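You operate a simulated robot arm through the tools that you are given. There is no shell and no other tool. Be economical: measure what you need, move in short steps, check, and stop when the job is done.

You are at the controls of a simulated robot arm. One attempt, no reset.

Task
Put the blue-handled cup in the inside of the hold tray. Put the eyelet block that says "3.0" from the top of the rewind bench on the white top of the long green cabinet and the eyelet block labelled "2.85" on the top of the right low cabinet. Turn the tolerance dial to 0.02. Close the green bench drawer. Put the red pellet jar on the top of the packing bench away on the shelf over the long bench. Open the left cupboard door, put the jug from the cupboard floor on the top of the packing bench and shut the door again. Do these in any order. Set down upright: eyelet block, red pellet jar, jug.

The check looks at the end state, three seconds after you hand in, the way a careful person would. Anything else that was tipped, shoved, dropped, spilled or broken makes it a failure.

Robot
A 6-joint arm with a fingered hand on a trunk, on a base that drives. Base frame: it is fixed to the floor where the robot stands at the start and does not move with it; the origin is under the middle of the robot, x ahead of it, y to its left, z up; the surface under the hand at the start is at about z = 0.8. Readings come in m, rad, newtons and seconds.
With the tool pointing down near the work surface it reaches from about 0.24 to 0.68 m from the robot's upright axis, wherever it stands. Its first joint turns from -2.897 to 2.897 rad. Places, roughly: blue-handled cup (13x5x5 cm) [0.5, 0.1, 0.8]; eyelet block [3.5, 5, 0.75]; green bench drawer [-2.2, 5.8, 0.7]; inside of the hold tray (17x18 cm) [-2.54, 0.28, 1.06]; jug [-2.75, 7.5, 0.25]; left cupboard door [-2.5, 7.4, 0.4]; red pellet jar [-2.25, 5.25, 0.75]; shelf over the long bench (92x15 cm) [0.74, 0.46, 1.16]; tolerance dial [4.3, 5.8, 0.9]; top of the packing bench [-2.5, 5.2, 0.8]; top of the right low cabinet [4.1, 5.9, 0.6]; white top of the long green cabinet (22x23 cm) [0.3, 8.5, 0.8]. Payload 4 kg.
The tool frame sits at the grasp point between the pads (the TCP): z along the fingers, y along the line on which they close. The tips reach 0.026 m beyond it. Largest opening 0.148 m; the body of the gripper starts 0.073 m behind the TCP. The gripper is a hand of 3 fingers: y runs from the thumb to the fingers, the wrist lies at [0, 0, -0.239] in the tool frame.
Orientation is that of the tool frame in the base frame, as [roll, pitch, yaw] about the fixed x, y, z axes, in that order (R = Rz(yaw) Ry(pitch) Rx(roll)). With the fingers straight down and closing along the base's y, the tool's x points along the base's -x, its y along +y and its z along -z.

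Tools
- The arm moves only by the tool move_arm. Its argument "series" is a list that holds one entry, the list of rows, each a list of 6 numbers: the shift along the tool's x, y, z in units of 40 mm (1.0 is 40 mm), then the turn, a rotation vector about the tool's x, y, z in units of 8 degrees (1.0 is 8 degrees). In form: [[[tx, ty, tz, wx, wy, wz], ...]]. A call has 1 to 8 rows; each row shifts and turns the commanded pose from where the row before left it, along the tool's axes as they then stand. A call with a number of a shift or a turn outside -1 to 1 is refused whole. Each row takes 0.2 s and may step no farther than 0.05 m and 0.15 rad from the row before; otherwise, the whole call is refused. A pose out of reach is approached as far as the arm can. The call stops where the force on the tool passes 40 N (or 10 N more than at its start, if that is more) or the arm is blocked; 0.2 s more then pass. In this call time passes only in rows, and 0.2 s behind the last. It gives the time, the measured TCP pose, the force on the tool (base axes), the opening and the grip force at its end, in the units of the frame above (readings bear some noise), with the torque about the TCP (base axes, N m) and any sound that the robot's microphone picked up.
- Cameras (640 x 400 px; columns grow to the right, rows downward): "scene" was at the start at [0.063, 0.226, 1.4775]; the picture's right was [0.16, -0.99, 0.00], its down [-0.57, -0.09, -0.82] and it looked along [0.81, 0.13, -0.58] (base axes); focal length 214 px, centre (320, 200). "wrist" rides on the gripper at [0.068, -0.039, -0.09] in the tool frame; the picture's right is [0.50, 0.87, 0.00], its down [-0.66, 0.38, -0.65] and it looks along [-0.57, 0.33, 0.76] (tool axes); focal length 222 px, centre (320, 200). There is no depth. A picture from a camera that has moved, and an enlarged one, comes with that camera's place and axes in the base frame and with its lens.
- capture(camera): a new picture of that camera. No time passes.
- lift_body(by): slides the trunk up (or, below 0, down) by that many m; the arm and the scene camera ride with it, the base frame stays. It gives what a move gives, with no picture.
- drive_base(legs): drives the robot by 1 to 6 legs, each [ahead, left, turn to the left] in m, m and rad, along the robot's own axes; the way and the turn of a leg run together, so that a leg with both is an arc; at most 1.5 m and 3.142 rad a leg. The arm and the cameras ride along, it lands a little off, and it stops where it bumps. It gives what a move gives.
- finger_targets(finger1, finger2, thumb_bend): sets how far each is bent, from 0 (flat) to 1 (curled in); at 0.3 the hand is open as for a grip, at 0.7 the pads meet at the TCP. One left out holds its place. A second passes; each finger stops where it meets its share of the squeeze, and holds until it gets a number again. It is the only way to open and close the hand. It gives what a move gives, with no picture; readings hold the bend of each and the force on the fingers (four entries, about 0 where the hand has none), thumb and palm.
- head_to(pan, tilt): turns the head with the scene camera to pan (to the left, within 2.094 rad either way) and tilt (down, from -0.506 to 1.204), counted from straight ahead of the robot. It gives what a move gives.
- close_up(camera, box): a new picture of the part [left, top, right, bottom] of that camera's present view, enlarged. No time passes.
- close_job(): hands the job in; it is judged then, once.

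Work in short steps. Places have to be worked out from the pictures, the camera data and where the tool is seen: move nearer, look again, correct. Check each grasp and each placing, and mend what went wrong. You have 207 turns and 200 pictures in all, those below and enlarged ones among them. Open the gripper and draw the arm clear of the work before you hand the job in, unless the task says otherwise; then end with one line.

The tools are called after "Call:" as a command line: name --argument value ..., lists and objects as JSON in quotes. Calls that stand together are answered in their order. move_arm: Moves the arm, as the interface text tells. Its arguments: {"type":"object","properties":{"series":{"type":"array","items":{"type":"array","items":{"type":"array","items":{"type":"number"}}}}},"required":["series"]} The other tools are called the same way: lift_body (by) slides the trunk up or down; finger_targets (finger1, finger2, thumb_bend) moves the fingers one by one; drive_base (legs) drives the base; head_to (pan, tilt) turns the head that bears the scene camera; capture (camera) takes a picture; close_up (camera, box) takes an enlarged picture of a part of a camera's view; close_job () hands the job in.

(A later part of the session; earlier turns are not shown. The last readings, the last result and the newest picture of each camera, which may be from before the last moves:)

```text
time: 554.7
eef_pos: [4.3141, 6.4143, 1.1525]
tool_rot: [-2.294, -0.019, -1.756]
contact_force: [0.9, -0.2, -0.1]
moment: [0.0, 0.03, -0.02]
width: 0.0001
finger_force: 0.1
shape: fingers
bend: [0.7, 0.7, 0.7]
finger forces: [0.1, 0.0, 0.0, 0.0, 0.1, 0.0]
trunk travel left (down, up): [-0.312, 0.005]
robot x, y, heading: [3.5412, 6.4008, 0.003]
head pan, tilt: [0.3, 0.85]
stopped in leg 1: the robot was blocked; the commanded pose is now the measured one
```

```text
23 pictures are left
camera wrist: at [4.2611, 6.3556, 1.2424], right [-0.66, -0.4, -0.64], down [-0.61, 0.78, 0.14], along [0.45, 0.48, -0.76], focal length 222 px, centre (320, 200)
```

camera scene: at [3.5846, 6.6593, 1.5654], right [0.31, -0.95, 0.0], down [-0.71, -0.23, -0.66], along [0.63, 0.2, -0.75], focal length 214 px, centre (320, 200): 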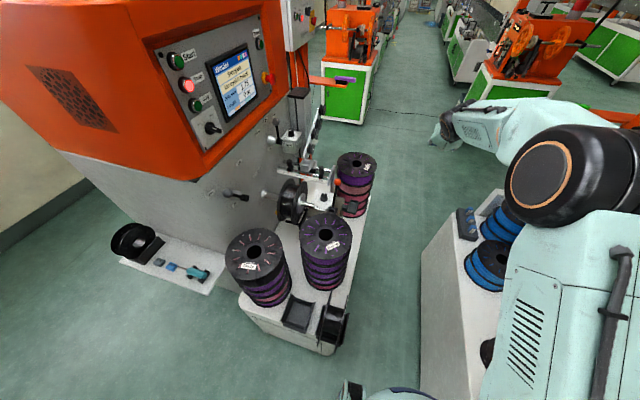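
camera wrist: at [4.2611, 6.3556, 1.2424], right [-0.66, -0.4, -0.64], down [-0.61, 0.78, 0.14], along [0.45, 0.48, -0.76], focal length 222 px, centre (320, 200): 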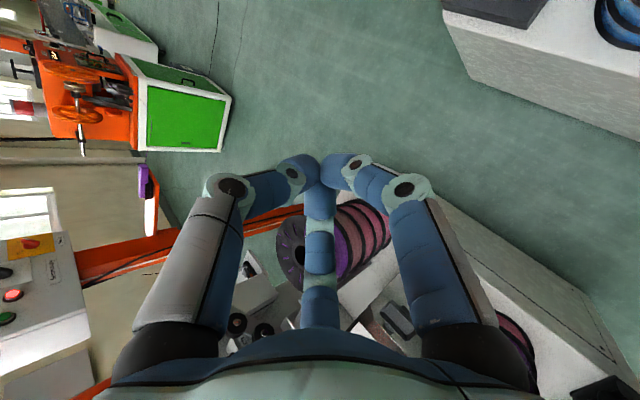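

The right cabinet side is touching. I'm shifting 1.2 cm left, then moving ahead 13 cm, then turning.

Call:
drive_base --legs '[[0, 0.013, 0], [0.13, 0, 0]]'

Call:
drive_base --legs '[[0, 0, -0.78]]'

Call:
capture --camera "wrist"

```text
time: 556.3
eef_pos: [4.3983, 6.425, 1.1515]
tool_rot: [-2.297, -0.02, -1.759]
contact_force: [0.3, -0.4, 1.2]
moment: [0.05, 0.01, 0.0]
width: 0.0
finger_force: 0.2
shape: fingers
bend: [0.7, 0.7, 0.7]
finger forces: [0.1, 0.1, 0.0, 0.0, 0.0, 0.1]
trunk travel left (down, up): [-0.312, 0.005]
robot x, y, heading: [3.6261, 6.4113, 0.0]
head pan, tilt: [0.3, 0.85]
stopped in leg 2: the robot was blocked; the commanded pose is now the measured one
```

```text
time: 557.1
eef_pos: [4.4003, 6.425, 1.1484]
tool_rot: [-2.301, -0.018, -1.76]
contact_force: [0.4, -0.5, -0.1]
moment: [-0.03, 0.01, 0.01]
width: 0.0002
finger_force: 0.0
shape: fingers
bend: [0.7, 0.7, 0.7]
finger forces: [0.0, 0.0, 0.0, 0.0, 0.0, 0.0]
trunk travel left (down, up): [-0.312, 0.005]
robot x, y, heading: [3.6313, 6.4092, -0.002]
head pan, tilt: [0.3, 0.85]
stopped in leg 1: the robot was blocked; the commanded pose is now the measured one
```

```text
22 pictures are left
camera wrist: at [4.3462, 6.3663, 1.2399], right [-0.66, -0.4, -0.64], down [-0.6, 0.79, 0.14], along [0.44, 0.48, -0.76], focal length 222 px, centre (320, 200)
```

wrist: 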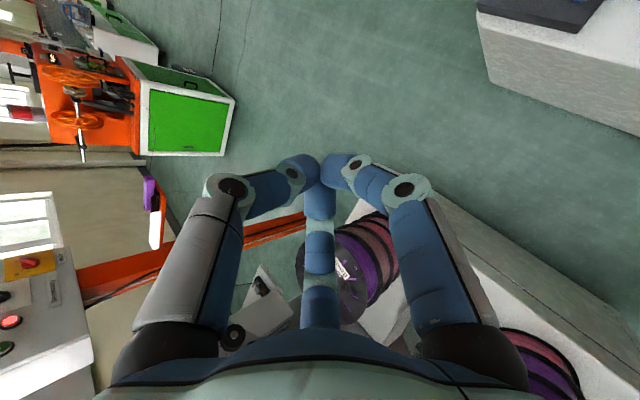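

Base can't turn here, but the arm's own first joint can: I'll swing the arm 46° to the right about the robot axis at z≈1.15, clear of everything.

Call:
move_arm --series '[[[0.955, -0.128, 0.148, 0, 0.274, 0.238], [0.955, -0.128, 0.148, 0, 0.274, 0.238], [0.955, -0.128, 0.148, 0, 0.274, 0.238], [0.955, -0.128, 0.148, 0, 0.274, 0.238], [0.955, -0.128, 0.148, 0, 0.274, 0.238], [0.955, -0.128, 0.148, 0, 0.274, 0.238], [0.955, -0.128, 0.148, 0, 0.274, 0.238], [0.955, -0.128, 0.148, 0, 0.274, 0.238]]]'

Call:
move_arm --series '[[[0.955, -0.128, 0.148, 0, 0.274, 0.238], [0.955, -0.128, 0.148, 0, 0.274, 0.238], [0.955, -0.128, 0.148, 0, 0.274, 0.238], [0.955, -0.128, 0.148, 0, 0.274, 0.238], [0.955, -0.128, 0.148, 0, 0.274, 0.238], [0.955, -0.128, 0.148, 0, 0.274, 0.238], [0.955, -0.128, 0.148, 0, 0.274, 0.238]]]'

```text
time: 558.9
eef_pos: [4.3461, 6.1142, 1.1533]
tool_rot: [-2.291, -0.021, -2.166]
contact_force: [0.4, 0.1, -0.4]
moment: [0.02, 0.04, 0.01]
width: 0.0
finger_force: 0.1
shape: fingers
bend: [0.7, 0.7, 0.7]
finger forces: [0.1, 0.1, 0.0, 0.0, 0.0, 0.0]
trunk travel left (down, up): [-0.312, 0.005]
robot x, y, heading: [3.626, 6.4079, -0.003]
head pan, tilt: [0.3, 0.85]
```

```text
time: 560.5
eef_pos: [4.206, 5.8818, 1.1618]
tool_rot: [-2.282, -0.025, -2.522]
contact_force: [0.4, -0.5, 0.2]
moment: [-0.01, -0.01, -0.01]
width: 0.0
finger_force: 0.0
shape: fingers
bend: [0.7, 0.7, 0.7]
finger forces: [0.0, 0.1, 0.0, 0.0, 0.1, 0.0]
trunk travel left (down, up): [-0.312, 0.005]
robot x, y, heading: [3.6286, 6.4086, 0.001]
head pan, tilt: [0.3, 0.85]
```

The hand is over the unit. I'm setting fingers for a pinch, steepening the tilt to 48°, yawing clockwise 17° as a starting angle, and lowering to hover above the knob.

Call:
finger_targets --finger1 0.54 --finger2 0.54 --thumb_bend 0.3

Call:
move_arm --series '[[[0, 0, 0, -0.9, 0, 0], [0, 0, 0, 0, 0.71, 0.79], [0, 0, 0, 0, 0.71, 0.79], [-0.22, 0.5, 0.98, 0, 0, 0], [-0.22, 0.5, 0.98, 0, 0, 0], [-0.22, 0.5, 0.98, 0, 0, 0], [-0.22, 0.5, 0.98, 0, 0, 0], [-0.22, 0.5, 0.98, 0, 0, 0]]]'

Call:
capture --camera "wrist"

```text
time: 561.5
eef_pos: [4.2069, 5.8838, 1.1623]
tool_rot: [-2.28, -0.023, -2.519]
contact_force: [0.2, 0.3, -0.1]
moment: [0.02, -0.03, -0.04]
width: 0.09
finger_force: 0.0
shape: fingers
bend: [0.54, 0.54, 0.3]
finger forces: [0.0, 0.1, 0.0, 0.0, 0.1, 0.0]
trunk travel left (down, up): [-0.312, 0.005]
robot x, y, heading: [3.6247, 6.4088, -0.0]
head pan, tilt: [0.3, 0.85]
```

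```text
time: 563.3
eef_pos: [4.2611, 5.8425, 0.9476]
tool_rot: [-2.401, -0.021, -2.815]
contact_force: [-0.3, 0.5, 0.3]
moment: [0.06, 0.0, -0.01]
width: 0.0905
finger_force: 0.1
shape: fingers
bend: [0.54, 0.54, 0.3]
finger forces: [0.1, 0.0, 0.0, 0.1, 0.1, 0.1]
trunk travel left (down, up): [-0.312, 0.005]
robot x, y, heading: [3.6269, 6.4101, -0.001]
head pan, tilt: [0.3, 0.85]
```

```text
21 pictures are left
camera wrist: at [4.1889, 5.851, 1.0427], right [-0.69, 0.44, -0.57], down [0.39, 0.89, 0.21], along [0.61, -0.08, -0.79], focal length 222 px, centre (320, 200)
```

wrist: 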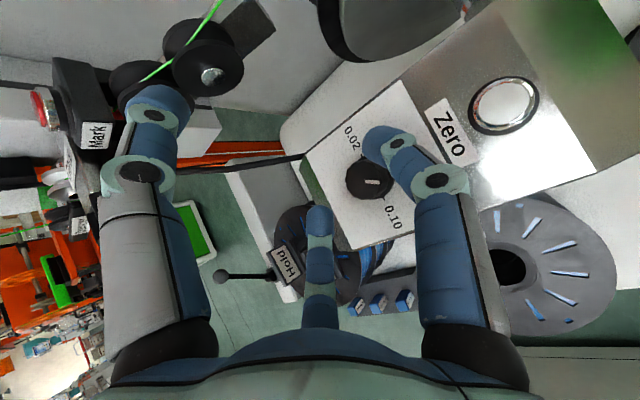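

The knob is confirmed at (4.271, 5.839). I'm descending so the two fingers straddle it, then pinching.

Call:
move_arm --series '[[[-0.1, 0.5, 0.68, 0, 0, 0], [-0.1, 0.5, 0.68, 0, 0, 0]]]'

Call:
finger_targets --finger1 0.68 --finger2 0.68

Call:
capture --camera "wrist"

```text
time: 563.9
eef_pos: [4.2591, 5.8543, 0.8864]
tool_rot: [-2.396, -0.02, -2.814]
contact_force: [-1.0, 1.1, 11.5]
moment: [-0.01, 0.02, -0.01]
width: 0.0855
finger_force: 6.1
shape: fingers
bend: [0.55, 0.56, 0.3]
finger forces: [5.5, 6.1, 0.0, 0.0, 0.1, 0.1]
out of reach, approached as far as the arm can: row 1, 2
trunk travel left (down, up): [-0.312, 0.005]
robot x, y, heading: [3.6265, 6.408, -0.002]
head pan, tilt: [0.3, 0.85]
```

```text
time: 564.9
eef_pos: [4.2593, 5.8563, 0.8828]
tool_rot: [-2.402, -0.021, -2.816]
contact_force: [4.7, 9.6, 1.9]
moment: [0.24, -0.21, 0.2]
width: 0.0764
finger_force: 8.5
shape: fingers
bend: [0.65, 0.6, 0.3]
finger forces: [2.0, 14.0, 0.1, 0.0, 0.0, 0.0]
trunk travel left (down, up): [-0.312, 0.005]
robot x, y, heading: [3.6256, 6.4098, -0.002]
head pan, tilt: [0.3, 0.85]
```

```text
20 pictures are left
camera wrist: at [4.1859, 5.8644, 0.9777], right [-0.69, 0.44, -0.57], down [0.39, 0.89, 0.21], along [0.61, -0.08, -0.79], focal length 222 px, centre (320, 200)
```

wrist: 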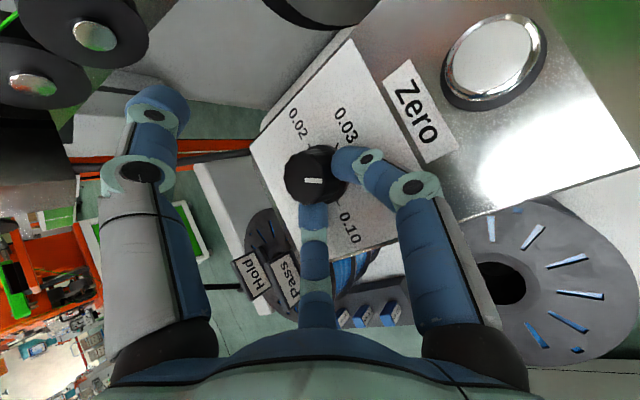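

Both fingers bear on the knob's near side and the pointer is still at 0.05. I'm turning the hand counter-clockwise about the knob centre while squeezing.

Call:
move_arm --series '[[[0.08, 0, 0, 0, -0.674, -0.738], [0.08, 0, 0, 0, -0.674, -0.738], [0.08, 0, 0, 0, -0.674, -0.738], [0.08, 0, 0, 0, -0.674, -0.738], [0.08, 0, 0, 0, -0.674, -0.738], [0.08, 0, 0, 0, -0.674, -0.738]]]'

Call:
close_up --camera "wrist" --box '[220, 80, 420, 260]'

```text
time: 565.4
eef_pos: [4.267, 5.8502, 0.886]
tool_rot: [-2.406, -0.021, -2.64]
contact_force: [-17.5, 26.9, 15.7]
moment: [0.64, 0.47, -0.11]
width: 0.0839
finger_force: 21.6
shape: fingers
bend: [0.59, 0.6, 0.3]
finger forces: [24.7, 18.9, 0.0, 0.0, 0.0, 0.0]
out of reach, approached as far as the arm can: row 1, 2
trunk travel left (down, up): [-0.312, 0.005]
robot x, y, heading: [3.6287, 6.4122, 0.002]
head pan, tilt: [0.3, 0.85]
stopped in row 2: the force on the tool passed its limit at 45 N (the readings are from after the stop); the commanded pose is now the measured one
```

```text
2.22 times, centred on (320, 170) of wrist
camera zoom: at [4.1936, 5.8441, 0.9801], right [-0.76, 0.32, -0.57], down [0.23, 0.95, 0.22], along [0.61, 0.03, -0.79], focal length 494 px, centre (320, 267)
```

zoom: 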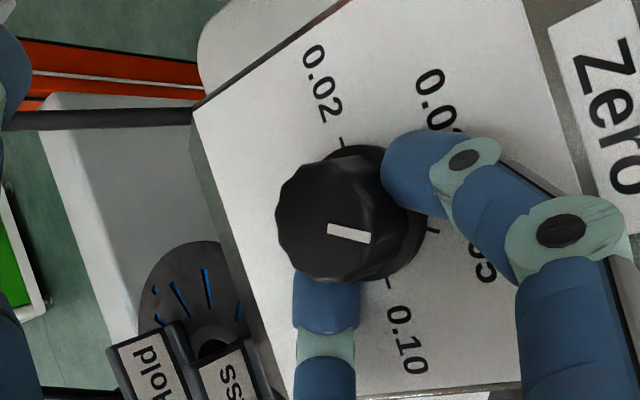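

The pointer is still on 0.05 and the contact is good. The stop came from a reach mismatch that is now reset, so I'm continuing the turn in gentler steps.

Call:
move_arm --series '[[[0.04, 0, 0, 0, -0.5, -0.55], [0.04, 0, 0, 0, -0.5, -0.55], [0.04, 0, 0, 0, -0.5, -0.55], [0.04, 0, 0, 0, -0.5, -0.55], [0.04, 0, 0, 0, -0.5, -0.55], [0.04, 0, 0, 0, -0.5, -0.55], [0.04, 0, 0, 0, -0.5, -0.55], [0.04, 0, 0, 0, -0.5, -0.55]]]'

Call:
close_up --camera "wrist" --box '[220, 80, 420, 260]'

```text
time: 567.2
eef_pos: [4.2858, 5.8556, 0.8764]
tool_rot: [-2.407, -0.041, -2.295]
contact_force: [-6.5, -20.4, 2.8]
moment: [-0.33, 0.04, 0.23]
width: 0.0774
finger_force: 10.6
shape: fingers
bend: [0.56, 0.69, 0.3]
finger forces: [20.5, 1.1, 0.2, 0.0, 0.0, 0.0]
out of reach, approached as far as the arm can: row 1, 2, 3, 4, 5, 6, 7, 8
trunk travel left (down, up): [-0.312, 0.005]
robot x, y, heading: [3.6252, 6.4098, -0.001]
head pan, tilt: [0.3, 0.85]
```

```text
2.22 times, centred on (320, 170) of wrist
camera zoom: at [4.2189, 5.8278, 0.9721], right [-0.83, 0.03, -0.56], down [-0.1, 0.97, 0.2], along [0.55, 0.22, -0.8], focal length 494 px, centre (320, 267)
```

zoom: 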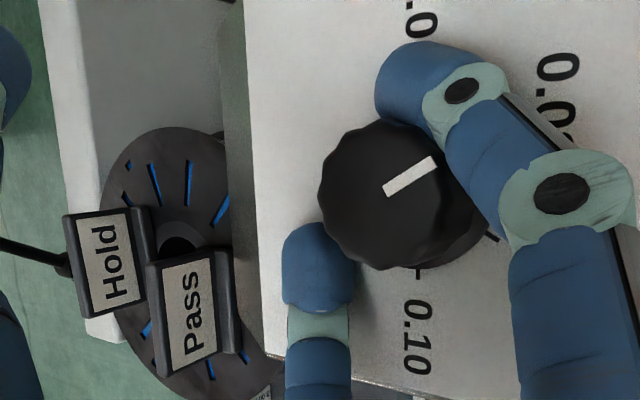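

It worked: the pointer now points at 0.03 (≈211°). I need another ≈56°. I'm opening, lifting, rotating back and returning to the hover point for a second stroke.

Call:
finger_targets --finger1 0.5 --finger2 0.5

Call:
move_arm --series '[[[0, -0.6, -0.65, 0, 0, 0], [0, -0.6, -0.65, 0, 0, 0], [0, 0, 0, 0, 0.63, 0.69], [0, 0, 0, 0, 0.63, 0.69], [0, 0, 0, 0, 0.63, 0.69], [0, 0, 0, 0, 0.63, 0.69], [0.7, -0.09, 0.08, 0, 0, 0]]]'

```text
time: 568.2
eef_pos: [4.2845, 5.8593, 0.8796]
tool_rot: [-2.402, -0.041, -2.294]
contact_force: [-2.3, -2.5, 22.6]
moment: [-0.39, -0.11, 0.01]
width: 0.084
finger_force: 13.5
shape: fingers
bend: [0.51, 0.58, 0.3]
finger forces: [14.1, 12.2, 0.1, 0.0, 0.0, 0.1]
trunk travel left (down, up): [-0.312, 0.005]
robot x, y, heading: [3.6297, 6.4074, 0.002]
head pan, tilt: [0.3, 0.85]
```

```text
time: 569.8
eef_pos: [4.2508, 5.8539, 0.9474]
tool_rot: [-2.384, -0.04, -2.82]
contact_force: [-0.4, -0.3, -0.2]
moment: [-0.01, 0.0, 0.01]
width: 0.0968
finger_force: 0.1
shape: fingers
bend: [0.5, 0.5, 0.3]
finger forces: [0.0, 0.1, 0.0, 0.0, 0.1, 0.0]
out of reach, approached as far as the arm can: row 6
trunk travel left (down, up): [-0.312, 0.005]
robot x, y, heading: [3.626, 6.408, -0.004]
head pan, tilt: [0.3, 0.85]
```

I'm repeating the pinch and the counter-clockwise stroke.

Call:
finger_targets --finger1 0.54 --finger2 0.54

Call:
move_arm --series '[[[-0.1, 0.5, 0.58, 0, 0, 0], [-0.1, 0.5, 0.58, 0, 0, 0]]]'

Call:
finger_targets --finger1 0.68 --finger2 0.68

Call:
move_arm --series '[[[0.04, 0, 0, 0, -0.5, -0.55], [0.04, 0, 0, 0, -0.5, -0.55], [0.04, 0, 0, 0, -0.5, -0.55], [0.04, 0, 0, 0, -0.5, -0.55]]]'

Call:
close_up --camera "wrist" --box '[220, 80, 420, 260]'

```text
time: 570.8
eef_pos: [4.2507, 5.8546, 0.9475]
tool_rot: [-2.383, -0.04, -2.817]
contact_force: [0.1, -0.2, 0.2]
moment: [-0.03, -0.01, 0.01]
width: 0.0911
finger_force: 0.2
shape: fingers
bend: [0.54, 0.54, 0.3]
finger forces: [0.0, 0.0, 0.0, 0.1, 0.0, 0.0]
trunk travel left (down, up): [-0.312, 0.005]
robot x, y, heading: [3.625, 6.4056, 0.005]
head pan, tilt: [0.3, 0.85]
```

```text
time: 571.4
eef_pos: [4.2578, 5.8548, 0.8877]
tool_rot: [-2.382, -0.038, -2.815]
contact_force: [1.2, -0.3, 5.8]
moment: [-0.07, -0.1, 0.01]
width: 0.0879
finger_force: 2.8
shape: fingers
bend: [0.55, 0.56, 0.3]
finger forces: [1.9, 4.1, 0.0, 0.0, 0.0, 0.0]
trunk travel left (down, up): [-0.312, 0.005]
robot x, y, heading: [3.6302, 6.4092, -0.0]
head pan, tilt: [0.3, 0.85]
```

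```text
time: 572.4
eef_pos: [4.2574, 5.8556, 0.8846]
tool_rot: [-2.385, -0.04, -2.818]
contact_force: [5.6, 9.0, 0.0]
moment: [0.21, -0.15, 0.2]
width: 0.0759
finger_force: 7.0
shape: fingers
bend: [0.65, 0.59, 0.3]
finger forces: [1.9, 11.6, 0.0, 0.1, 0.0, 0.0]
trunk travel left (down, up): [-0.312, 0.005]
robot x, y, heading: [3.6266, 6.4048, -0.004]
head pan, tilt: [0.3, 0.85]
```

```text
time: 573.4
eef_pos: [4.2515, 5.8521, 0.8852]
tool_rot: [-2.403, -0.044, -2.4]
contact_force: [1.0, 3.7, 0.2]
moment: [0.11, 0.0, 0.08]
width: 0.0745
finger_force: 4.0
shape: fingers
bend: [0.66, 0.61, 0.3]
finger forces: [2.2, 5.7, 0.0, 0.0, 0.0, 0.0]
trunk travel left (down, up): [-0.312, 0.005]
robot x, y, heading: [3.6284, 6.4098, -0.004]
head pan, tilt: [0.3, 0.85]
```

```text
2.22 times, centred on (320, 170) of wrist
camera zoom: at [4.1838, 5.8321, 0.9808], right [-0.82, 0.12, -0.56], down [0.0, 0.98, 0.2], along [0.57, 0.16, -0.8], focal length 494 px, centre (320, 267)
```

zoom: 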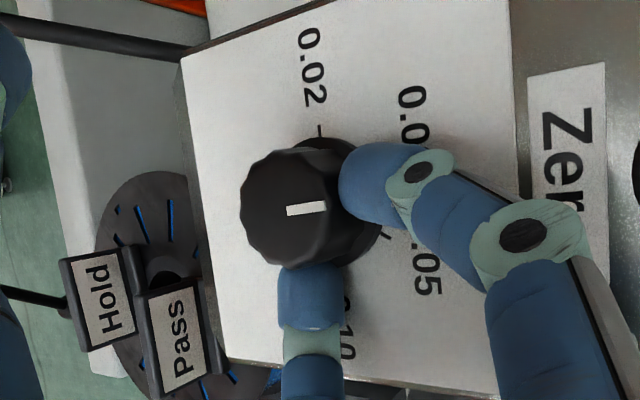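

Pointer is between 0.05 and 0.03; releasing had slipped it back a little. The fingers only hold the near side, so I'm opening, re-centring the hand over the knob and gripping across its diameter.

Call:
finger_targets --finger1 0.5 --finger2 0.5

Call:
move_arm --series '[[[0, -0.33, -0.37, 0, 0, 0], [0, 0, 0, 0, 0.59, 0.65], [0, 0, 0, 0, 0.59, 0.65], [-0.2, 0.12, 0.73, 0, 0, 0]]]'

Call:
finger_targets --finger1 0.68 --finger2 0.68

Call:
close_up --camera "wrist" --box '[220, 80, 420, 260]'

```text
time: 574.4
eef_pos: [4.2524, 5.8518, 0.8875]
tool_rot: [-2.401, -0.044, -2.402]
contact_force: [-1.0, -0.5, 13.5]
moment: [-0.13, -0.02, -0.07]
width: 0.0891
finger_force: 7.5
shape: fingers
bend: [0.53, 0.55, 0.3]
finger forces: [6.7, 7.4, 0.0, 0.0, 0.0, 0.1]
trunk travel left (down, up): [-0.312, 0.005]
robot x, y, heading: [3.6315, 6.4101, -0.002]
head pan, tilt: [0.3, 0.85]
```

```text
time: 575.4
eef_pos: [4.2676, 5.8424, 0.8849]
tool_rot: [-2.384, -0.04, -2.646]
contact_force: [0.2, 1.2, 20.2]
moment: [-0.23, -0.07, -0.01]
width: 0.0872
finger_force: 9.6
shape: fingers
bend: [0.52, 0.54, 0.3]
finger forces: [9.5, 10.1, 0.0, 0.1, 0.0, 0.0]
trunk travel left (down, up): [-0.312, 0.005]
robot x, y, heading: [3.6268, 6.4105, -0.003]
head pan, tilt: [0.3, 0.85]
```

```text
time: 576.4
eef_pos: [4.2679, 5.8424, 0.8786]
tool_rot: [-2.391, -0.043, -2.646]
contact_force: [0.7, 4.6, 3.7]
moment: [0.04, -0.07, 0.06]
width: 0.0755
finger_force: 9.4
shape: fingers
bend: [0.63, 0.62, 0.3]
finger forces: [7.5, 10.6, 0.0, 0.0, 0.0, 0.0]
trunk travel left (down, up): [-0.312, 0.005]
robot x, y, heading: [3.6264, 6.4072, -0.001]
head pan, tilt: [0.3, 0.85]
```

```text
2.22 times, centred on (320, 170) of wrist
camera zoom: at [4.1952, 5.8406, 0.9748], right [-0.76, 0.31, -0.57], down [0.24, 0.95, 0.19], along [0.6, 0.01, -0.8], focal length 494 px, centre (320, 267)
```

zoom: 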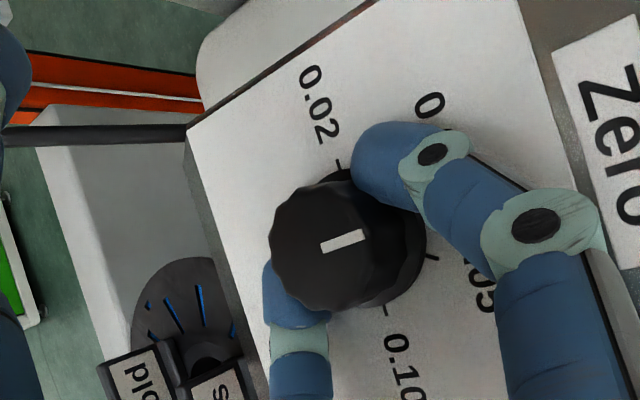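

Now it's a true diametral pinch; the pointer is at about 180°. I'm rotating the hand about 50° counter-clockwise.

Call:
move_arm --series '[[[0, 0, 0, 0, -0.59, -0.65], [0, 0, 0, 0, -0.59, -0.65], [0, 0, 0, 0, -0.59, -0.65], [0, 0, 0, 0, -0.59, -0.65], [0, 0, 0, 0, -0.59, -0.65], [0, 0, 0, 0, -0.59, -0.65], [0, 0, 0, 0, -0.59, -0.65], [0, 0, 0, 0, -0.59, -0.65]]]'

Call:
close_up --camera "wrist" --box '[220, 80, 420, 260]'

```text
time: 578.2
eef_pos: [4.2684, 5.8529, 0.8792]
tool_rot: [-2.403, -0.054, -2.295]
contact_force: [-3.7, -11.1, 1.7]
moment: [-0.2, 0.09, -0.06]
width: 0.077
finger_force: 5.9
shape: fingers
bend: [0.59, 0.66, 0.3]
finger forces: [11.7, 1.8, 0.0, 0.1, 0.2, 0.0]
out of reach, approached as far as the arm can: row 3, 4, 5, 6, 7, 8
trunk travel left (down, up): [-0.312, 0.005]
robot x, y, heading: [3.6286, 6.4094, 0.001]
head pan, tilt: [0.3, 0.85]
```

```text
2.22 times, centred on (320, 170) of wrist
camera zoom: at [4.2029, 5.8266, 0.9758], right [-0.83, 0.03, -0.56], down [-0.1, 0.98, 0.19], along [0.55, 0.21, -0.81], focal length 494 px, centre (320, 267)
```

zoom: 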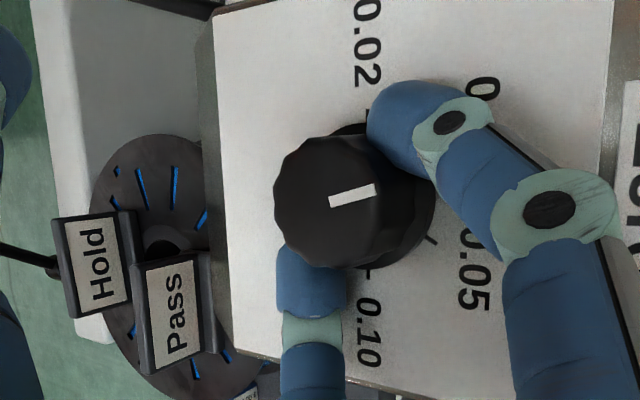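

The hand's yaw is at its limit and the pointer is at about 200°. I'll now use finger 2 alone (on the far side) to drag the knob: open finger 1, then sweep finger 2 around the back toward the robot side.

Call:
finger_targets --finger1 0.42 --finger2 0.68

Call:
move_arm --series '[[[0.09, 0, 0, 0, 0, 0], [0.026, 0.165, -0.148, 0, 0, 0], [0.093, 0.15, -0.135, 0, 0, 0], [0.146, 0.125, -0.113, 0, 0, 0], [0.187, 0.0875, -0.08, 0, 0, 0]]]'

Call:
close_up --camera "wrist" --box '[220, 80, 420, 260]'

```text
time: 579.2
eef_pos: [4.2686, 5.855, 0.8797]
tool_rot: [-2.398, -0.056, -2.294]
contact_force: [3.2, 3.1, 14.8]
moment: [-0.41, 0.15, 0.07]
width: 0.0855
finger_force: 7.9
shape: fingers
bend: [0.49, 0.67, 0.3]
finger forces: [13.2, 2.3, 0.1, 0.0, 0.1, 0.0]
trunk travel left (down, up): [-0.312, 0.005]
robot x, y, heading: [3.6278, 6.4053, 0.003]
head pan, tilt: [0.3, 0.85]
```

```text
time: 580.4
eef_pos: [4.2332, 5.8572, 0.8821]
tool_rot: [-2.402, -0.061, -2.298]
contact_force: [3.2, 0.6, 9.3]
moment: [-0.33, 0.11, 0.1]
width: 0.0877
finger_force: 4.7
shape: fingers
bend: [0.49, 0.68, 0.3]
finger forces: [9.6, 0.0, 0.0, 0.0, 0.0, 0.1]
trunk travel left (down, up): [-0.312, 0.005]
robot x, y, heading: [3.623, 6.4093, -0.003]
head pan, tilt: [0.3, 0.85]
```

```text
2.22 times, centred on (320, 170) of wrist
camera zoom: at [4.1684, 5.8321, 0.9793], right [-0.83, 0.03, -0.55], down [-0.09, 0.98, 0.19], along [0.55, 0.21, -0.81], focal length 494 px, centre (320, 267)
```

zoom: 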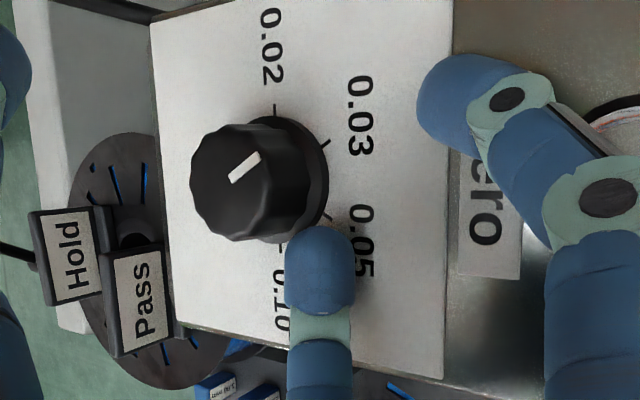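

It worked: the pointer is clearly on 0.03 now. I'm doing another finger-2 drag with firmer pressure for the last step to 0.02.

Call:
move_arm --series '[[[0, -0.67, -0.743, 0, 0, 0], [-0.45, -0.35, 0.315, 0, 0, 0], [-0.45, -0.35, 0.315, 0, 0, 0], [0, 0.63, 0.7, 0, 0, 0], [0.5, 0.08, -0.07, 0, 0, 0], [0, 0.245, -0.22, 0, 0, 0], [0.17, 0.205, -0.185, 0, 0, 0], [0.28, 0.114, -0.1, 0, 0, 0]]]'

Call:
close_up --camera "wrist" --box '[220, 80, 420, 260]'

```text
time: 582.2
eef_pos: [4.2349, 5.8541, 0.8842]
tool_rot: [-2.398, -0.061, -2.303]
contact_force: [3.3, 0.0, 10.6]
moment: [-0.46, 0.17, 0.15]
width: 0.0904
finger_force: 5.3
shape: fingers
bend: [0.48, 0.68, 0.3]
finger forces: [10.8, 0.0, 0.0, 0.0, 0.1, 0.1]
trunk travel left (down, up): [-0.312, 0.005]
robot x, y, heading: [3.627, 6.4076, -0.001]
head pan, tilt: [0.3, 0.85]
```

```text
2.22 times, centred on (320, 170) of wrist
camera zoom: at [4.1694, 5.8289, 0.9807], right [-0.83, 0.03, -0.55], down [-0.09, 0.98, 0.19], along [0.55, 0.2, -0.81], focal length 494 px, centre (320, 267)
```

zoom: 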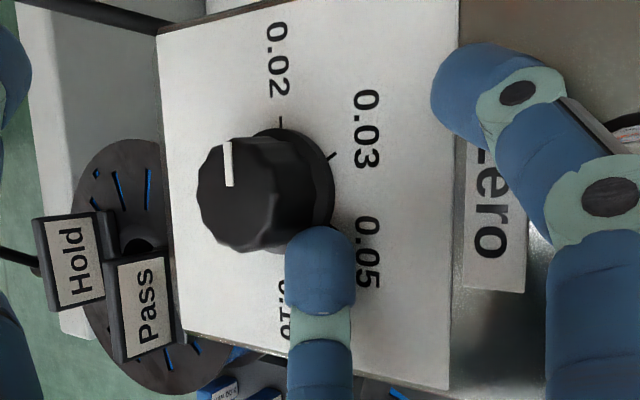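

The pointer now points at 0.02. I'm lifting straight off the knob, retreating along the tool axis, and confirming.

Call:
move_arm --series '[[[0, -0.669, -0.743, 0, 0, 0], [0, -0.3, -0.9, 0, 0, 0], [0, 0, -1, 0, 0, 0], [0, 0, -1, 0, 0, 0], [0, 0, -1, 0, 0, 0], [0, 0, -1, 0, 0, 0], [0, 0, -1, 0, 0, 0]]]'

Call:
close_up --camera "wrist" --box '[240, 0, 440, 180]'

```text
time: 583.8
eef_pos: [4.1271, 5.9631, 1.105]
tool_rot: [-2.401, -0.06, -2.299]
contact_force: [-0.2, 0.3, 0.0]
moment: [0.0, 0.02, 0.01]
width: 0.1079
finger_force: 0.1
shape: fingers
bend: [0.42, 0.68, 0.3]
finger forces: [0.0, 0.0, 0.0, 0.0, 0.1, 0.0]
trunk travel left (down, up): [-0.312, 0.005]
robot x, y, heading: [3.6242, 6.4098, -0.003]
head pan, tilt: [0.3, 0.85]
```

```text
2.22 times, centred on (340, 90) of wrist
camera zoom: at [4.0611, 5.9365, 1.2016], right [-0.83, 0.03, -0.55], down [-0.09, 0.98, 0.19], along [0.55, 0.21, -0.81], focal length 494 px, centre (276, 444)
```

zoom: 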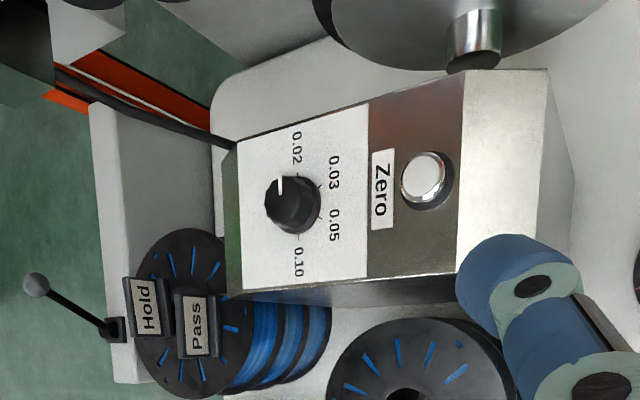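

The dial is at 0.02. Now block "3.0": I'm backing out of the aisle, swinging the arm forward again and setting the tool down-pointing.

Call:
drive_base --legs '[[-0.75, 0.01, 0]]'

Call:
lift_body --by -0.2

Call:
move_arm --series '[[[-0.97, 0, 0, 0, -0.276, -0.306], [-0.97, 0, 0, 0, -0.276, -0.306], [-0.97, 0, 0, 0, -0.276, -0.306], [-0.97, 0, 0, 0, -0.276, -0.306], [-0.97, 0, 0, 0, -0.276, -0.306], [-0.97, 0, 0, 0, -0.276, -0.306], [-0.97, 0, 0, 0, -0.276, -0.306], [-0.97, 0, 0, 0, -0.276, -0.306]]]'

Call:
move_arm --series '[[[-0.97, 0, 0, 0, -0.276, -0.306], [-0.97, 0, 0, 0, -0.276, -0.306], [-0.97, 0, 0, 0, -0.276, -0.306], [-0.97, 0, 0, 0, -0.276, -0.306], [-0.5, 0, 0, 0, -0.2, -0.2], [0, 0, -0.7, -0.95, 0, 0], [0, 0, -0.7, -0.95, 0, 0], [0, 0, -0.5, -0.95, 0, 0]]]'

Call:
move_arm --series '[[[0, 0, 0, -0.9, 0, 0], [0, 0, 0, -0.9, 0, 0], [0, 0, 0, -0.55, 0, 0]]]'

```text
time: 587.8
eef_pos: [3.3904, 5.973, 1.1033]
tool_rot: [-2.402, -0.059, -2.299]
contact_force: [0.6, 0.7, -0.6]
moment: [-0.01, 0.01, 0.01]
width: 0.1079
finger_force: 0.1
shape: fingers
bend: [0.42, 0.68, 0.3]
finger forces: [0.0, 0.1, 0.0, 0.0, 0.1, 0.1]
trunk travel left (down, up): [-0.312, 0.005]
robot x, y, heading: [2.8842, 6.4169, -0.007]
head pan, tilt: [0.3, 0.85]
```

```text
time: 590.0
eef_pos: [3.3777, 5.9737, 0.8639]
tool_rot: [-2.456, -0.117, -2.301]
contact_force: [-0.4, -0.5, 0.9]
moment: [-0.01, 0.03, -0.01]
width: 0.1081
finger_force: 0.1
shape: fingers
bend: [0.42, 0.68, 0.3]
finger forces: [0.0, 0.0, 0.0, 0.0, 0.0, 0.0]
trunk travel left (down, up): [-0.112, 0.205]
robot x, y, heading: [2.8851, 6.4197, 0.001]
head pan, tilt: [0.3, 0.85]
```

```text
time: 591.8
eef_pos: [3.5313, 6.2407, 0.8319]
tool_rot: [-2.502, -0.085, -1.838]
contact_force: [0.4, 0.1, -0.3]
moment: [0.0, 0.04, -0.02]
width: 0.1081
finger_force: 0.0
shape: fingers
bend: [0.42, 0.68, 0.3]
finger forces: [0.0, 0.1, 0.0, 0.0, 0.0, 0.1]
trunk travel left (down, up): [-0.112, 0.205]
robot x, y, heading: [2.8858, 6.421, -0.002]
head pan, tilt: [0.3, 0.85]
```

```text
time: 593.6
eef_pos: [3.5174, 6.4453, 0.88]
tool_rot: [-2.918, -0.062, -1.583]
contact_force: [0.8, -0.3, 1.1]
moment: [-0.02, -0.04, -0.01]
width: 0.108
finger_force: 0.1
shape: fingers
bend: [0.42, 0.68, 0.3]
finger forces: [0.1, 0.0, 0.1, 0.1, 0.1, 0.0]
out of reach, approached as far as the arm can: row 6, 7, 8
trunk travel left (down, up): [-0.112, 0.205]
robot x, y, heading: [2.8908, 6.4215, 0.001]
head pan, tilt: [0.3, 0.85]
```

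```text
time: 594.4
eef_pos: [3.5072, 6.477, 0.8756]
tool_rot: [3.036, -0.06, -1.58]
contact_force: [0.6, -0.6, 0.2]
moment: [0.0, -0.02, -0.03]
width: 0.108
finger_force: 0.1
shape: fingers
bend: [0.42, 0.68, 0.3]
finger forces: [0.1, 0.0, 0.0, 0.0, 0.0, 0.0]
out of reach, approached as far as the arm can: row 1, 2, 3
trunk travel left (down, up): [-0.112, 0.205]
robot x, y, heading: [2.891, 6.419, -0.005]
head pan, tilt: [0.3, 0.85]
```

Levelling the tool, raising the trunk, and driving around to the rewind bench in line with block "3.0".

Call:
move_arm --series '[[[0, 0.6, 0, 0.75, -0.43, 0], [0, 0.6, -0.5, 0, 0, 0]]]'

Call:
lift_body --by 0.13

Call:
drive_base --legs '[[-0.2, 0, 0], [0, -1.3, 0], [0.33, 0, 0]]'

Call:
finger_targets --finger1 0.5 --finger2 0.5 --thumb_bend 0.5

Call:
capture --camera "wrist"

```text
time: 595.0
eef_pos: [3.4569, 6.4869, 0.9019]
tool_rot: [3.141, 0.004, -1.578]
contact_force: [-0.4, -0.3, 0.2]
moment: [-0.01, -0.03, -0.04]
width: 0.1081
finger_force: 0.0
shape: fingers
bend: [0.42, 0.68, 0.3]
finger forces: [0.0, 0.0, 0.0, 0.1, 0.1, 0.0]
out of reach, approached as far as the arm can: row 1
trunk travel left (down, up): [-0.112, 0.205]
robot x, y, heading: [2.8884, 6.4187, -0.001]
head pan, tilt: [0.3, 0.85]
```

```text
time: 596.6
eef_pos: [3.4572, 6.4853, 1.0292]
tool_rot: [3.14, 0.003, -1.582]
contact_force: [-0.2, -0.1, 0.1]
moment: [0.0, -0.03, 0.0]
width: 0.1084
finger_force: 0.0
shape: fingers
bend: [0.42, 0.68, 0.3]
finger forces: [0.0, 0.0, 0.1, 0.1, 0.0, 0.1]
trunk travel left (down, up): [-0.242, 0.075]
robot x, y, heading: [2.8887, 6.4213, -0.003]
head pan, tilt: [0.3, 0.85]
```

```text
time: 611.1
eef_pos: [3.5658, 5.1918, 1.0293]
tool_rot: [3.142, 0.001, -1.582]
contact_force: [0.2, 0.0, 0.3]
moment: [0.01, 0.0, -0.01]
width: 0.108
finger_force: 0.1
shape: fingers
bend: [0.42, 0.68, 0.3]
finger forces: [0.0, 0.1, 0.0, 0.0, 0.1, 0.0]
trunk travel left (down, up): [-0.242, 0.075]
robot x, y, heading: [2.9942, 5.1279, 0.001]
head pan, tilt: [0.3, 0.85]
```

```text
time: 612.1
eef_pos: [3.5649, 5.1924, 1.0297]
tool_rot: [3.14, 0.0, -1.581]
contact_force: [-0.2, 0.8, 0.1]
moment: [0.03, -0.02, 0.03]
width: 0.0627
finger_force: 0.0
shape: fingers
bend: [0.5, 0.5, 0.5]
finger forces: [0.0, 0.0, 0.0, 0.1, 0.0, 0.0]
trunk travel left (down, up): [-0.242, 0.075]
robot x, y, heading: [3.0007, 5.1253, -0.003]
head pan, tilt: [0.3, 0.85]
```

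```text
11 pictures are left
camera wrist: at [3.6042, 5.1233, 1.1196], right [-0.87, -0.49, 0.0], down [-0.37, 0.66, 0.65], along [-0.32, 0.57, -0.76], focal length 222 px, centre (320, 200)
```

wrist: 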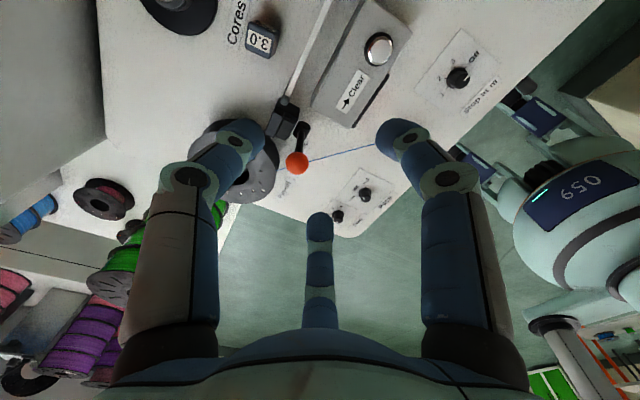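

Block "3.0" is at about (3.653, 5.183). I'm driving 4 cm forward, moving over it and descending to hover.

Call:
drive_base --legs '[[0.04, 0, 0]]'

Call:
move_arm --series '[[[0.05, -0.3, 0.95, 0, 0, 0], [0.05, -0.3, 0.95, 0, 0, 0], [0.05, -0.3, 0.95, 0, 0, 0], [0.05, -0.3, 0.95, 0, 0, 0]]]'

Call:
capture --camera "wrist"

```text
time: 613.1
eef_pos: [3.5956, 5.1925, 1.0296]
tool_rot: [3.14, 0.001, -1.582]
contact_force: [-0.8, 0.5, 0.9]
moment: [0.02, 0.0, 0.0]
width: 0.0627
finger_force: 0.0
shape: fingers
bend: [0.5, 0.5, 0.5]
finger forces: [0.1, 0.1, 0.0, 0.0, 0.0, 0.0]
trunk travel left (down, up): [-0.242, 0.075]
robot x, y, heading: [3.0287, 5.1266, 0.002]
head pan, tilt: [0.3, 0.85]
stopped in leg 1: the robot was blocked; the commanded pose is now the measured one
```

```text
time: 614.1
eef_pos: [3.6467, 5.1883, 0.8752]
tool_rot: [3.138, -0.006, -1.59]
contact_force: [0.0, -0.9, -0.9]
moment: [0.0, -0.01, 0.03]
width: 0.0628
finger_force: 0.1
shape: fingers
bend: [0.5, 0.5, 0.5]
finger forces: [0.0, 0.0, 0.0, 0.1, 0.0, 0.1]
out of reach, approached as far as the arm can: row 4
trunk travel left (down, up): [-0.242, 0.075]
robot x, y, heading: [3.0306, 5.1256, -0.002]
head pan, tilt: [0.3, 0.85]
```

```text
10 pictures are left
camera wrist: at [3.6846, 5.12, 0.9654], right [-0.88, -0.48, 0.0], down [-0.36, 0.67, 0.65], along [-0.32, 0.57, -0.76], focal length 222 px, centre (320, 200)
```

wrist: 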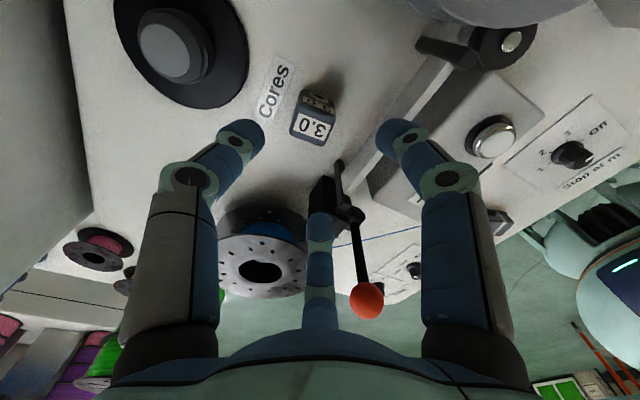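

The lever is too close to finger 2 in this orientation, so I'm rotating the hand 30° to steer the fingers clear, re-centring, and descending partway.

Call:
move_arm --series '[[[0, 0, 0, 0, 0, 0.9375], [0, 0, 0, 0, 0, 0.9375], [0, 0, 0, 0, 0, 0.9375], [0, 0, 0, 0, 0, 0.9375]]]'

Call:
finger_targets --finger1 0.53 --finger2 0.53 --thumb_bend 0.53

Call:
move_arm --series '[[[0.05, -0.23, 0.3, 0, 0, 0], [0, 0, 0.4, 0, 0, 0]]]'

Call:
capture --camera "wrist"

```text
time: 615.1
eef_pos: [3.6445, 5.1904, 0.8755]
tool_rot: [3.138, 0.0, -2.107]
contact_force: [0.0, -0.2, -0.5]
moment: [0.0, -0.01, 0.0]
width: 0.0626
finger_force: 0.0
shape: fingers
bend: [0.5, 0.5, 0.5]
finger forces: [0.1, 0.0, 0.1, 0.1, 0.1, 0.1]
trunk travel left (down, up): [-0.242, 0.075]
robot x, y, heading: [3.0309, 5.1242, 0.002]
head pan, tilt: [0.3, 0.85]
```

```text
time: 616.1
eef_pos: [3.6449, 5.1891, 0.8757]
tool_rot: [3.138, -0.001, -2.104]
contact_force: [1.6, 0.7, 0.3]
moment: [0.0, 0.02, 0.03]
width: 0.0531
finger_force: 0.2
shape: fingers
bend: [0.53, 0.53, 0.53]
finger forces: [0.0, 0.1, 0.0, 0.0, 0.0, 0.1]
trunk travel left (down, up): [-0.242, 0.075]
robot x, y, heading: [3.0276, 5.1257, -0.003]
head pan, tilt: [0.3, 0.85]
```

```text
time: 616.7
eef_pos: [3.6516, 5.185, 0.8492]
tool_rot: [3.138, -0.002, -2.104]
contact_force: [-1.0, 0.2, -0.6]
moment: [0.01, 0.01, 0.01]
width: 0.0529
finger_force: 0.2
shape: fingers
bend: [0.53, 0.53, 0.53]
finger forces: [0.0, 0.0, 0.0, 0.0, 0.0, 0.0]
trunk travel left (down, up): [-0.242, 0.075]
robot x, y, heading: [3.0266, 5.1264, -0.001]
head pan, tilt: [0.3, 0.85]
```

```text
9 pictures are left
camera wrist: at [3.6503, 5.1045, 0.9375], right [-1.0, 0.01, 0.0], down [0.01, 0.76, 0.65], along [0.01, 0.65, -0.76], focal length 222 px, centre (320, 200)
```

wrist: 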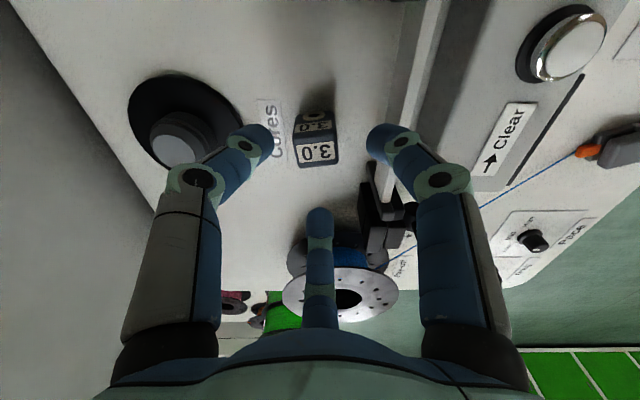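

Centred with the fingers clear of lever, bar and disc. I'm descending to grasp height and closing.

Call:
move_arm --series '[[[0.09, -0.14, 0.5, 0, 0, 0], [0, 0, 0.7, 0, 0, 0], [0, 0, 0.55, 0, 0, 0]]]'

Call:
finger_targets --finger1 0.7 --finger2 0.7 --thumb_bend 0.7

Call:
move_arm --series '[[[0, 0, -0.4, 0, 0, 0], [0, 0, -0.9, 0, 0, 0], [0, 0, -0.9, 0, 0, 0], [0, 0, -0.9, 0, 0, 0], [0, 0, -0.9, 0, 0, 0], [0, 0.5, -0.9, 0, 0, 0]]]'

Call:
capture --camera "wrist"

```text
time: 617.5
eef_pos: [3.6549, 5.1785, 0.7788]
tool_rot: [3.14, 0.002, -2.105]
contact_force: [7.7, -2.3, 4.9]
moment: [-0.11, 0.48, 0.26]
width: 0.0483
finger_force: 4.3
shape: fingers
bend: [0.55, 0.53, 0.53]
finger forces: [8.2, 0.1, 0.0, 0.1, 0.0, 0.0]
trunk travel left (down, up): [-0.242, 0.075]
robot x, y, heading: [3.0306, 5.1259, -0.001]
head pan, tilt: [0.3, 0.85]
```

```text
time: 618.5
eef_pos: [3.6542, 5.1798, 0.7772]
tool_rot: [3.138, 0.001, -2.104]
contact_force: [0.3, -0.2, 0.4]
moment: [0.01, 0.01, 0.0]
width: 0.0191
finger_force: 11.0
shape: fingers
bend: [0.64, 0.6, 0.64]
finger forces: [6.3, 8.5, 0.1, 0.1, 7.8, 0.0]
trunk travel left (down, up): [-0.242, 0.075]
robot x, y, heading: [3.0285, 5.1272, -0.0]
head pan, tilt: [0.3, 0.85]
```

```text
time: 619.9
eef_pos: [3.6352, 5.1868, 0.978]
tool_rot: [3.138, -0.001, -2.106]
contact_force: [0.1, -0.3, -0.1]
moment: [-0.01, -0.02, 0.03]
width: 0.0192
finger_force: 10.8
shape: fingers
bend: [0.64, 0.6, 0.64]
finger forces: [6.1, 8.6, 0.0, 0.0, 8.0, 0.1]
trunk travel left (down, up): [-0.242, 0.075]
robot x, y, heading: [3.0312, 5.1273, -0.004]
head pan, tilt: [0.3, 0.85]
```

```text
8 pictures are left
camera wrist: at [3.6349, 5.1073, 1.0685], right [-1.0, 0.01, 0.0], down [0.01, 0.76, 0.65], along [0.01, 0.65, -0.76], focal length 222 px, centre (320, 200)
```

wrist: 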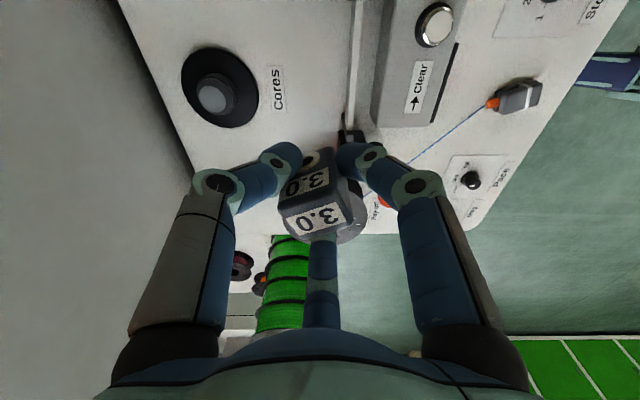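

Block "3.0" is held. I'm driving to the long green cabinet at the north wall, about (0.3, 8.5).

Call:
drive_base --legs '[[-0.33, 0, 0], [0, 1.4, 0], [0, 0.6, 0], [0, 0, 1.57], [0, 1.2, 0], [0, 1.1, 0]]'

Call:
head_to --pan 0.0 --tilt 0.5

Call:
capture --camera "scene"

```text
time: 662.8
eef_pos: [0.3874, 7.7691, 0.9778]
tool_rot: [3.138, -0.001, -0.566]
contact_force: [-0.2, -0.4, 0.2]
moment: [-0.01, -0.01, 0.01]
width: 0.0181
finger_force: 10.7
shape: fingers
bend: [0.64, 0.6, 0.65]
finger forces: [5.0, 8.5, 0.1, 0.0, 7.9, 0.0]
trunk travel left (down, up): [-0.242, 0.075]
robot x, y, heading: [0.4264, 7.1569, 1.538]
head pan, tilt: [0.3, 0.85]
```

```text
time: 663.6
eef_pos: [0.3869, 7.7679, 0.978]
tool_rot: [3.136, -0.001, -0.567]
contact_force: [0.0, -0.6, 0.0]
moment: [-0.04, 0.02, 0.04]
width: 0.0184
finger_force: 11.1
shape: fingers
bend: [0.64, 0.6, 0.65]
finger forces: [5.0, 8.5, 0.0, 0.0, 7.9, 0.1]
trunk travel left (down, up): [-0.242, 0.075]
robot x, y, heading: [0.4245, 7.1613, 1.536]
head pan, tilt: [0.0, 0.499]
```

```text
7 pictures are left
camera scene: at [0.22, 7.2336, 1.5209], right [1.0, -0.03, 0.0], down [-0.02, -0.48, -0.88], along [0.03, 0.88, -0.48], focal length 214 px, centre (320, 200)
```

scene: 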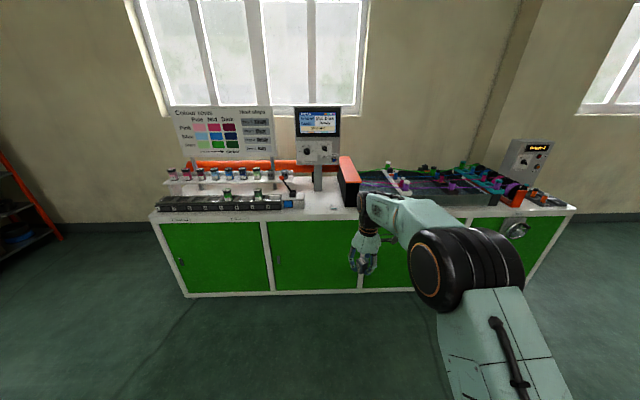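

Call:
close_up --camera "scene" --box '[240, 150, 380, 230]'

```text
4.57 times, centred on (310, 190) of scene
camera zoom: at [0.22, 7.2336, 1.5209], right [1.0, -0.03, 0.0], down [-0.02, -0.48, -0.88], along [0.03, 0.88, -0.48], focal length 980 px, centre (366, 246)
```

zoom: 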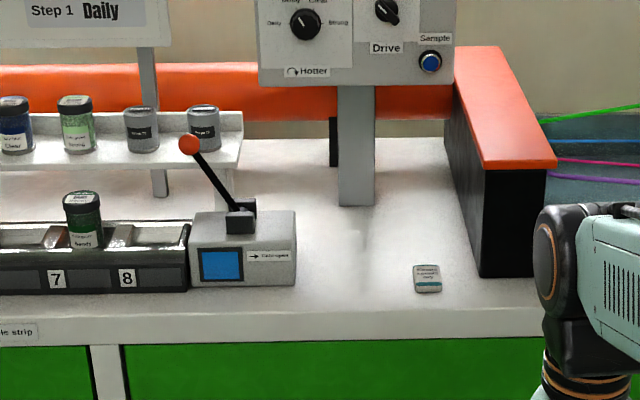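

The free white area between the lever unit and the black box is at about (0.255, 8.50); a small tin sits at (0.35, 8.45). I'm driving there.

Call:
drive_base --legs '[[0.0, 0.157, 0], [0.7, 0, 0]]'

Call:
capture --camera "wrist"

```text
time: 669.1
eef_pos: [0.2416, 8.4706, 0.9773]
tool_rot: [3.137, 0.0, -0.556]
contact_force: [-0.8, -0.1, -0.6]
moment: [0.03, 0.02, -0.02]
width: 0.0181
finger_force: 10.4
shape: fingers
bend: [0.64, 0.6, 0.65]
finger forces: [5.0, 8.5, 0.0, 0.1, 7.9, 0.1]
trunk travel left (down, up): [-0.242, 0.075]
robot x, y, heading: [0.2873, 7.8592, 1.557]
head pan, tilt: [0.0, 0.499]
```

```text
5 pictures are left
camera wrist: at [0.319, 8.4673, 1.0676], right [-0.03, -1.0, 0.0], down [-0.76, 0.03, 0.65], along [-0.65, 0.02, -0.76], focal length 222 px, centre (320, 200)
```

wrist: 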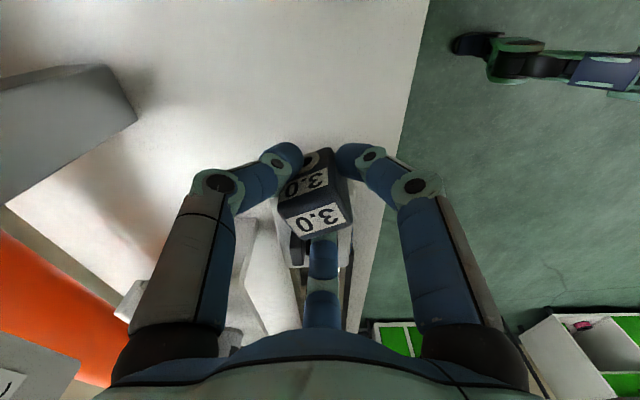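

The spot below is clear white top. I'm shifting 2 cm, descending, then feeling for contact.

Call:
move_arm --series '[[[0.03, -0.61, 0.3, 0, 0, 0], [0, 0, 0.9, 0, 0, 0], [0, 0, 0.9, 0, 0, 0], [0, 0, 0.9, 0, 0, 0], [0, 0, 0.25, 0, 0, 0], [0, 0, 0.1, 0, 0, 0]]]'

```text
time: 670.5
eef_pos: [0.2553, 8.4907, 0.8422]
tool_rot: [3.137, 0.001, -0.555]
contact_force: [-0.9, -0.7, -0.7]
moment: [0.01, 0.0, -0.02]
width: 0.0181
finger_force: 11.2
shape: fingers
bend: [0.64, 0.6, 0.65]
finger forces: [5.0, 8.5, 0.0, 0.0, 7.9, 0.1]
trunk travel left (down, up): [-0.242, 0.075]
robot x, y, heading: [0.2874, 7.8601, 1.547]
head pan, tilt: [0.0, 0.499]
```

Call:
move_arm --series '[[[0, 0, 0.1, 0, 0, 0], [0, 0, 0.08, 0, 0, 0], [0, 0, 0.06, 0, 0, 0]]]'

```text
time: 671.3
eef_pos: [0.2557, 8.4892, 0.8356]
tool_rot: [-3.141, 0.001, -0.554]
contact_force: [-0.2, 1.2, 9.2]
moment: [0.07, 0.07, -0.02]
width: 0.0179
finger_force: 11.6
shape: fingers
bend: [0.64, 0.6, 0.65]
finger forces: [5.8, 9.2, 0.0, 0.0, 9.0, 0.0]
trunk travel left (down, up): [-0.242, 0.075]
robot x, y, heading: [0.2889, 7.8651, 1.552]
head pan, tilt: [0.0, 0.499]
```

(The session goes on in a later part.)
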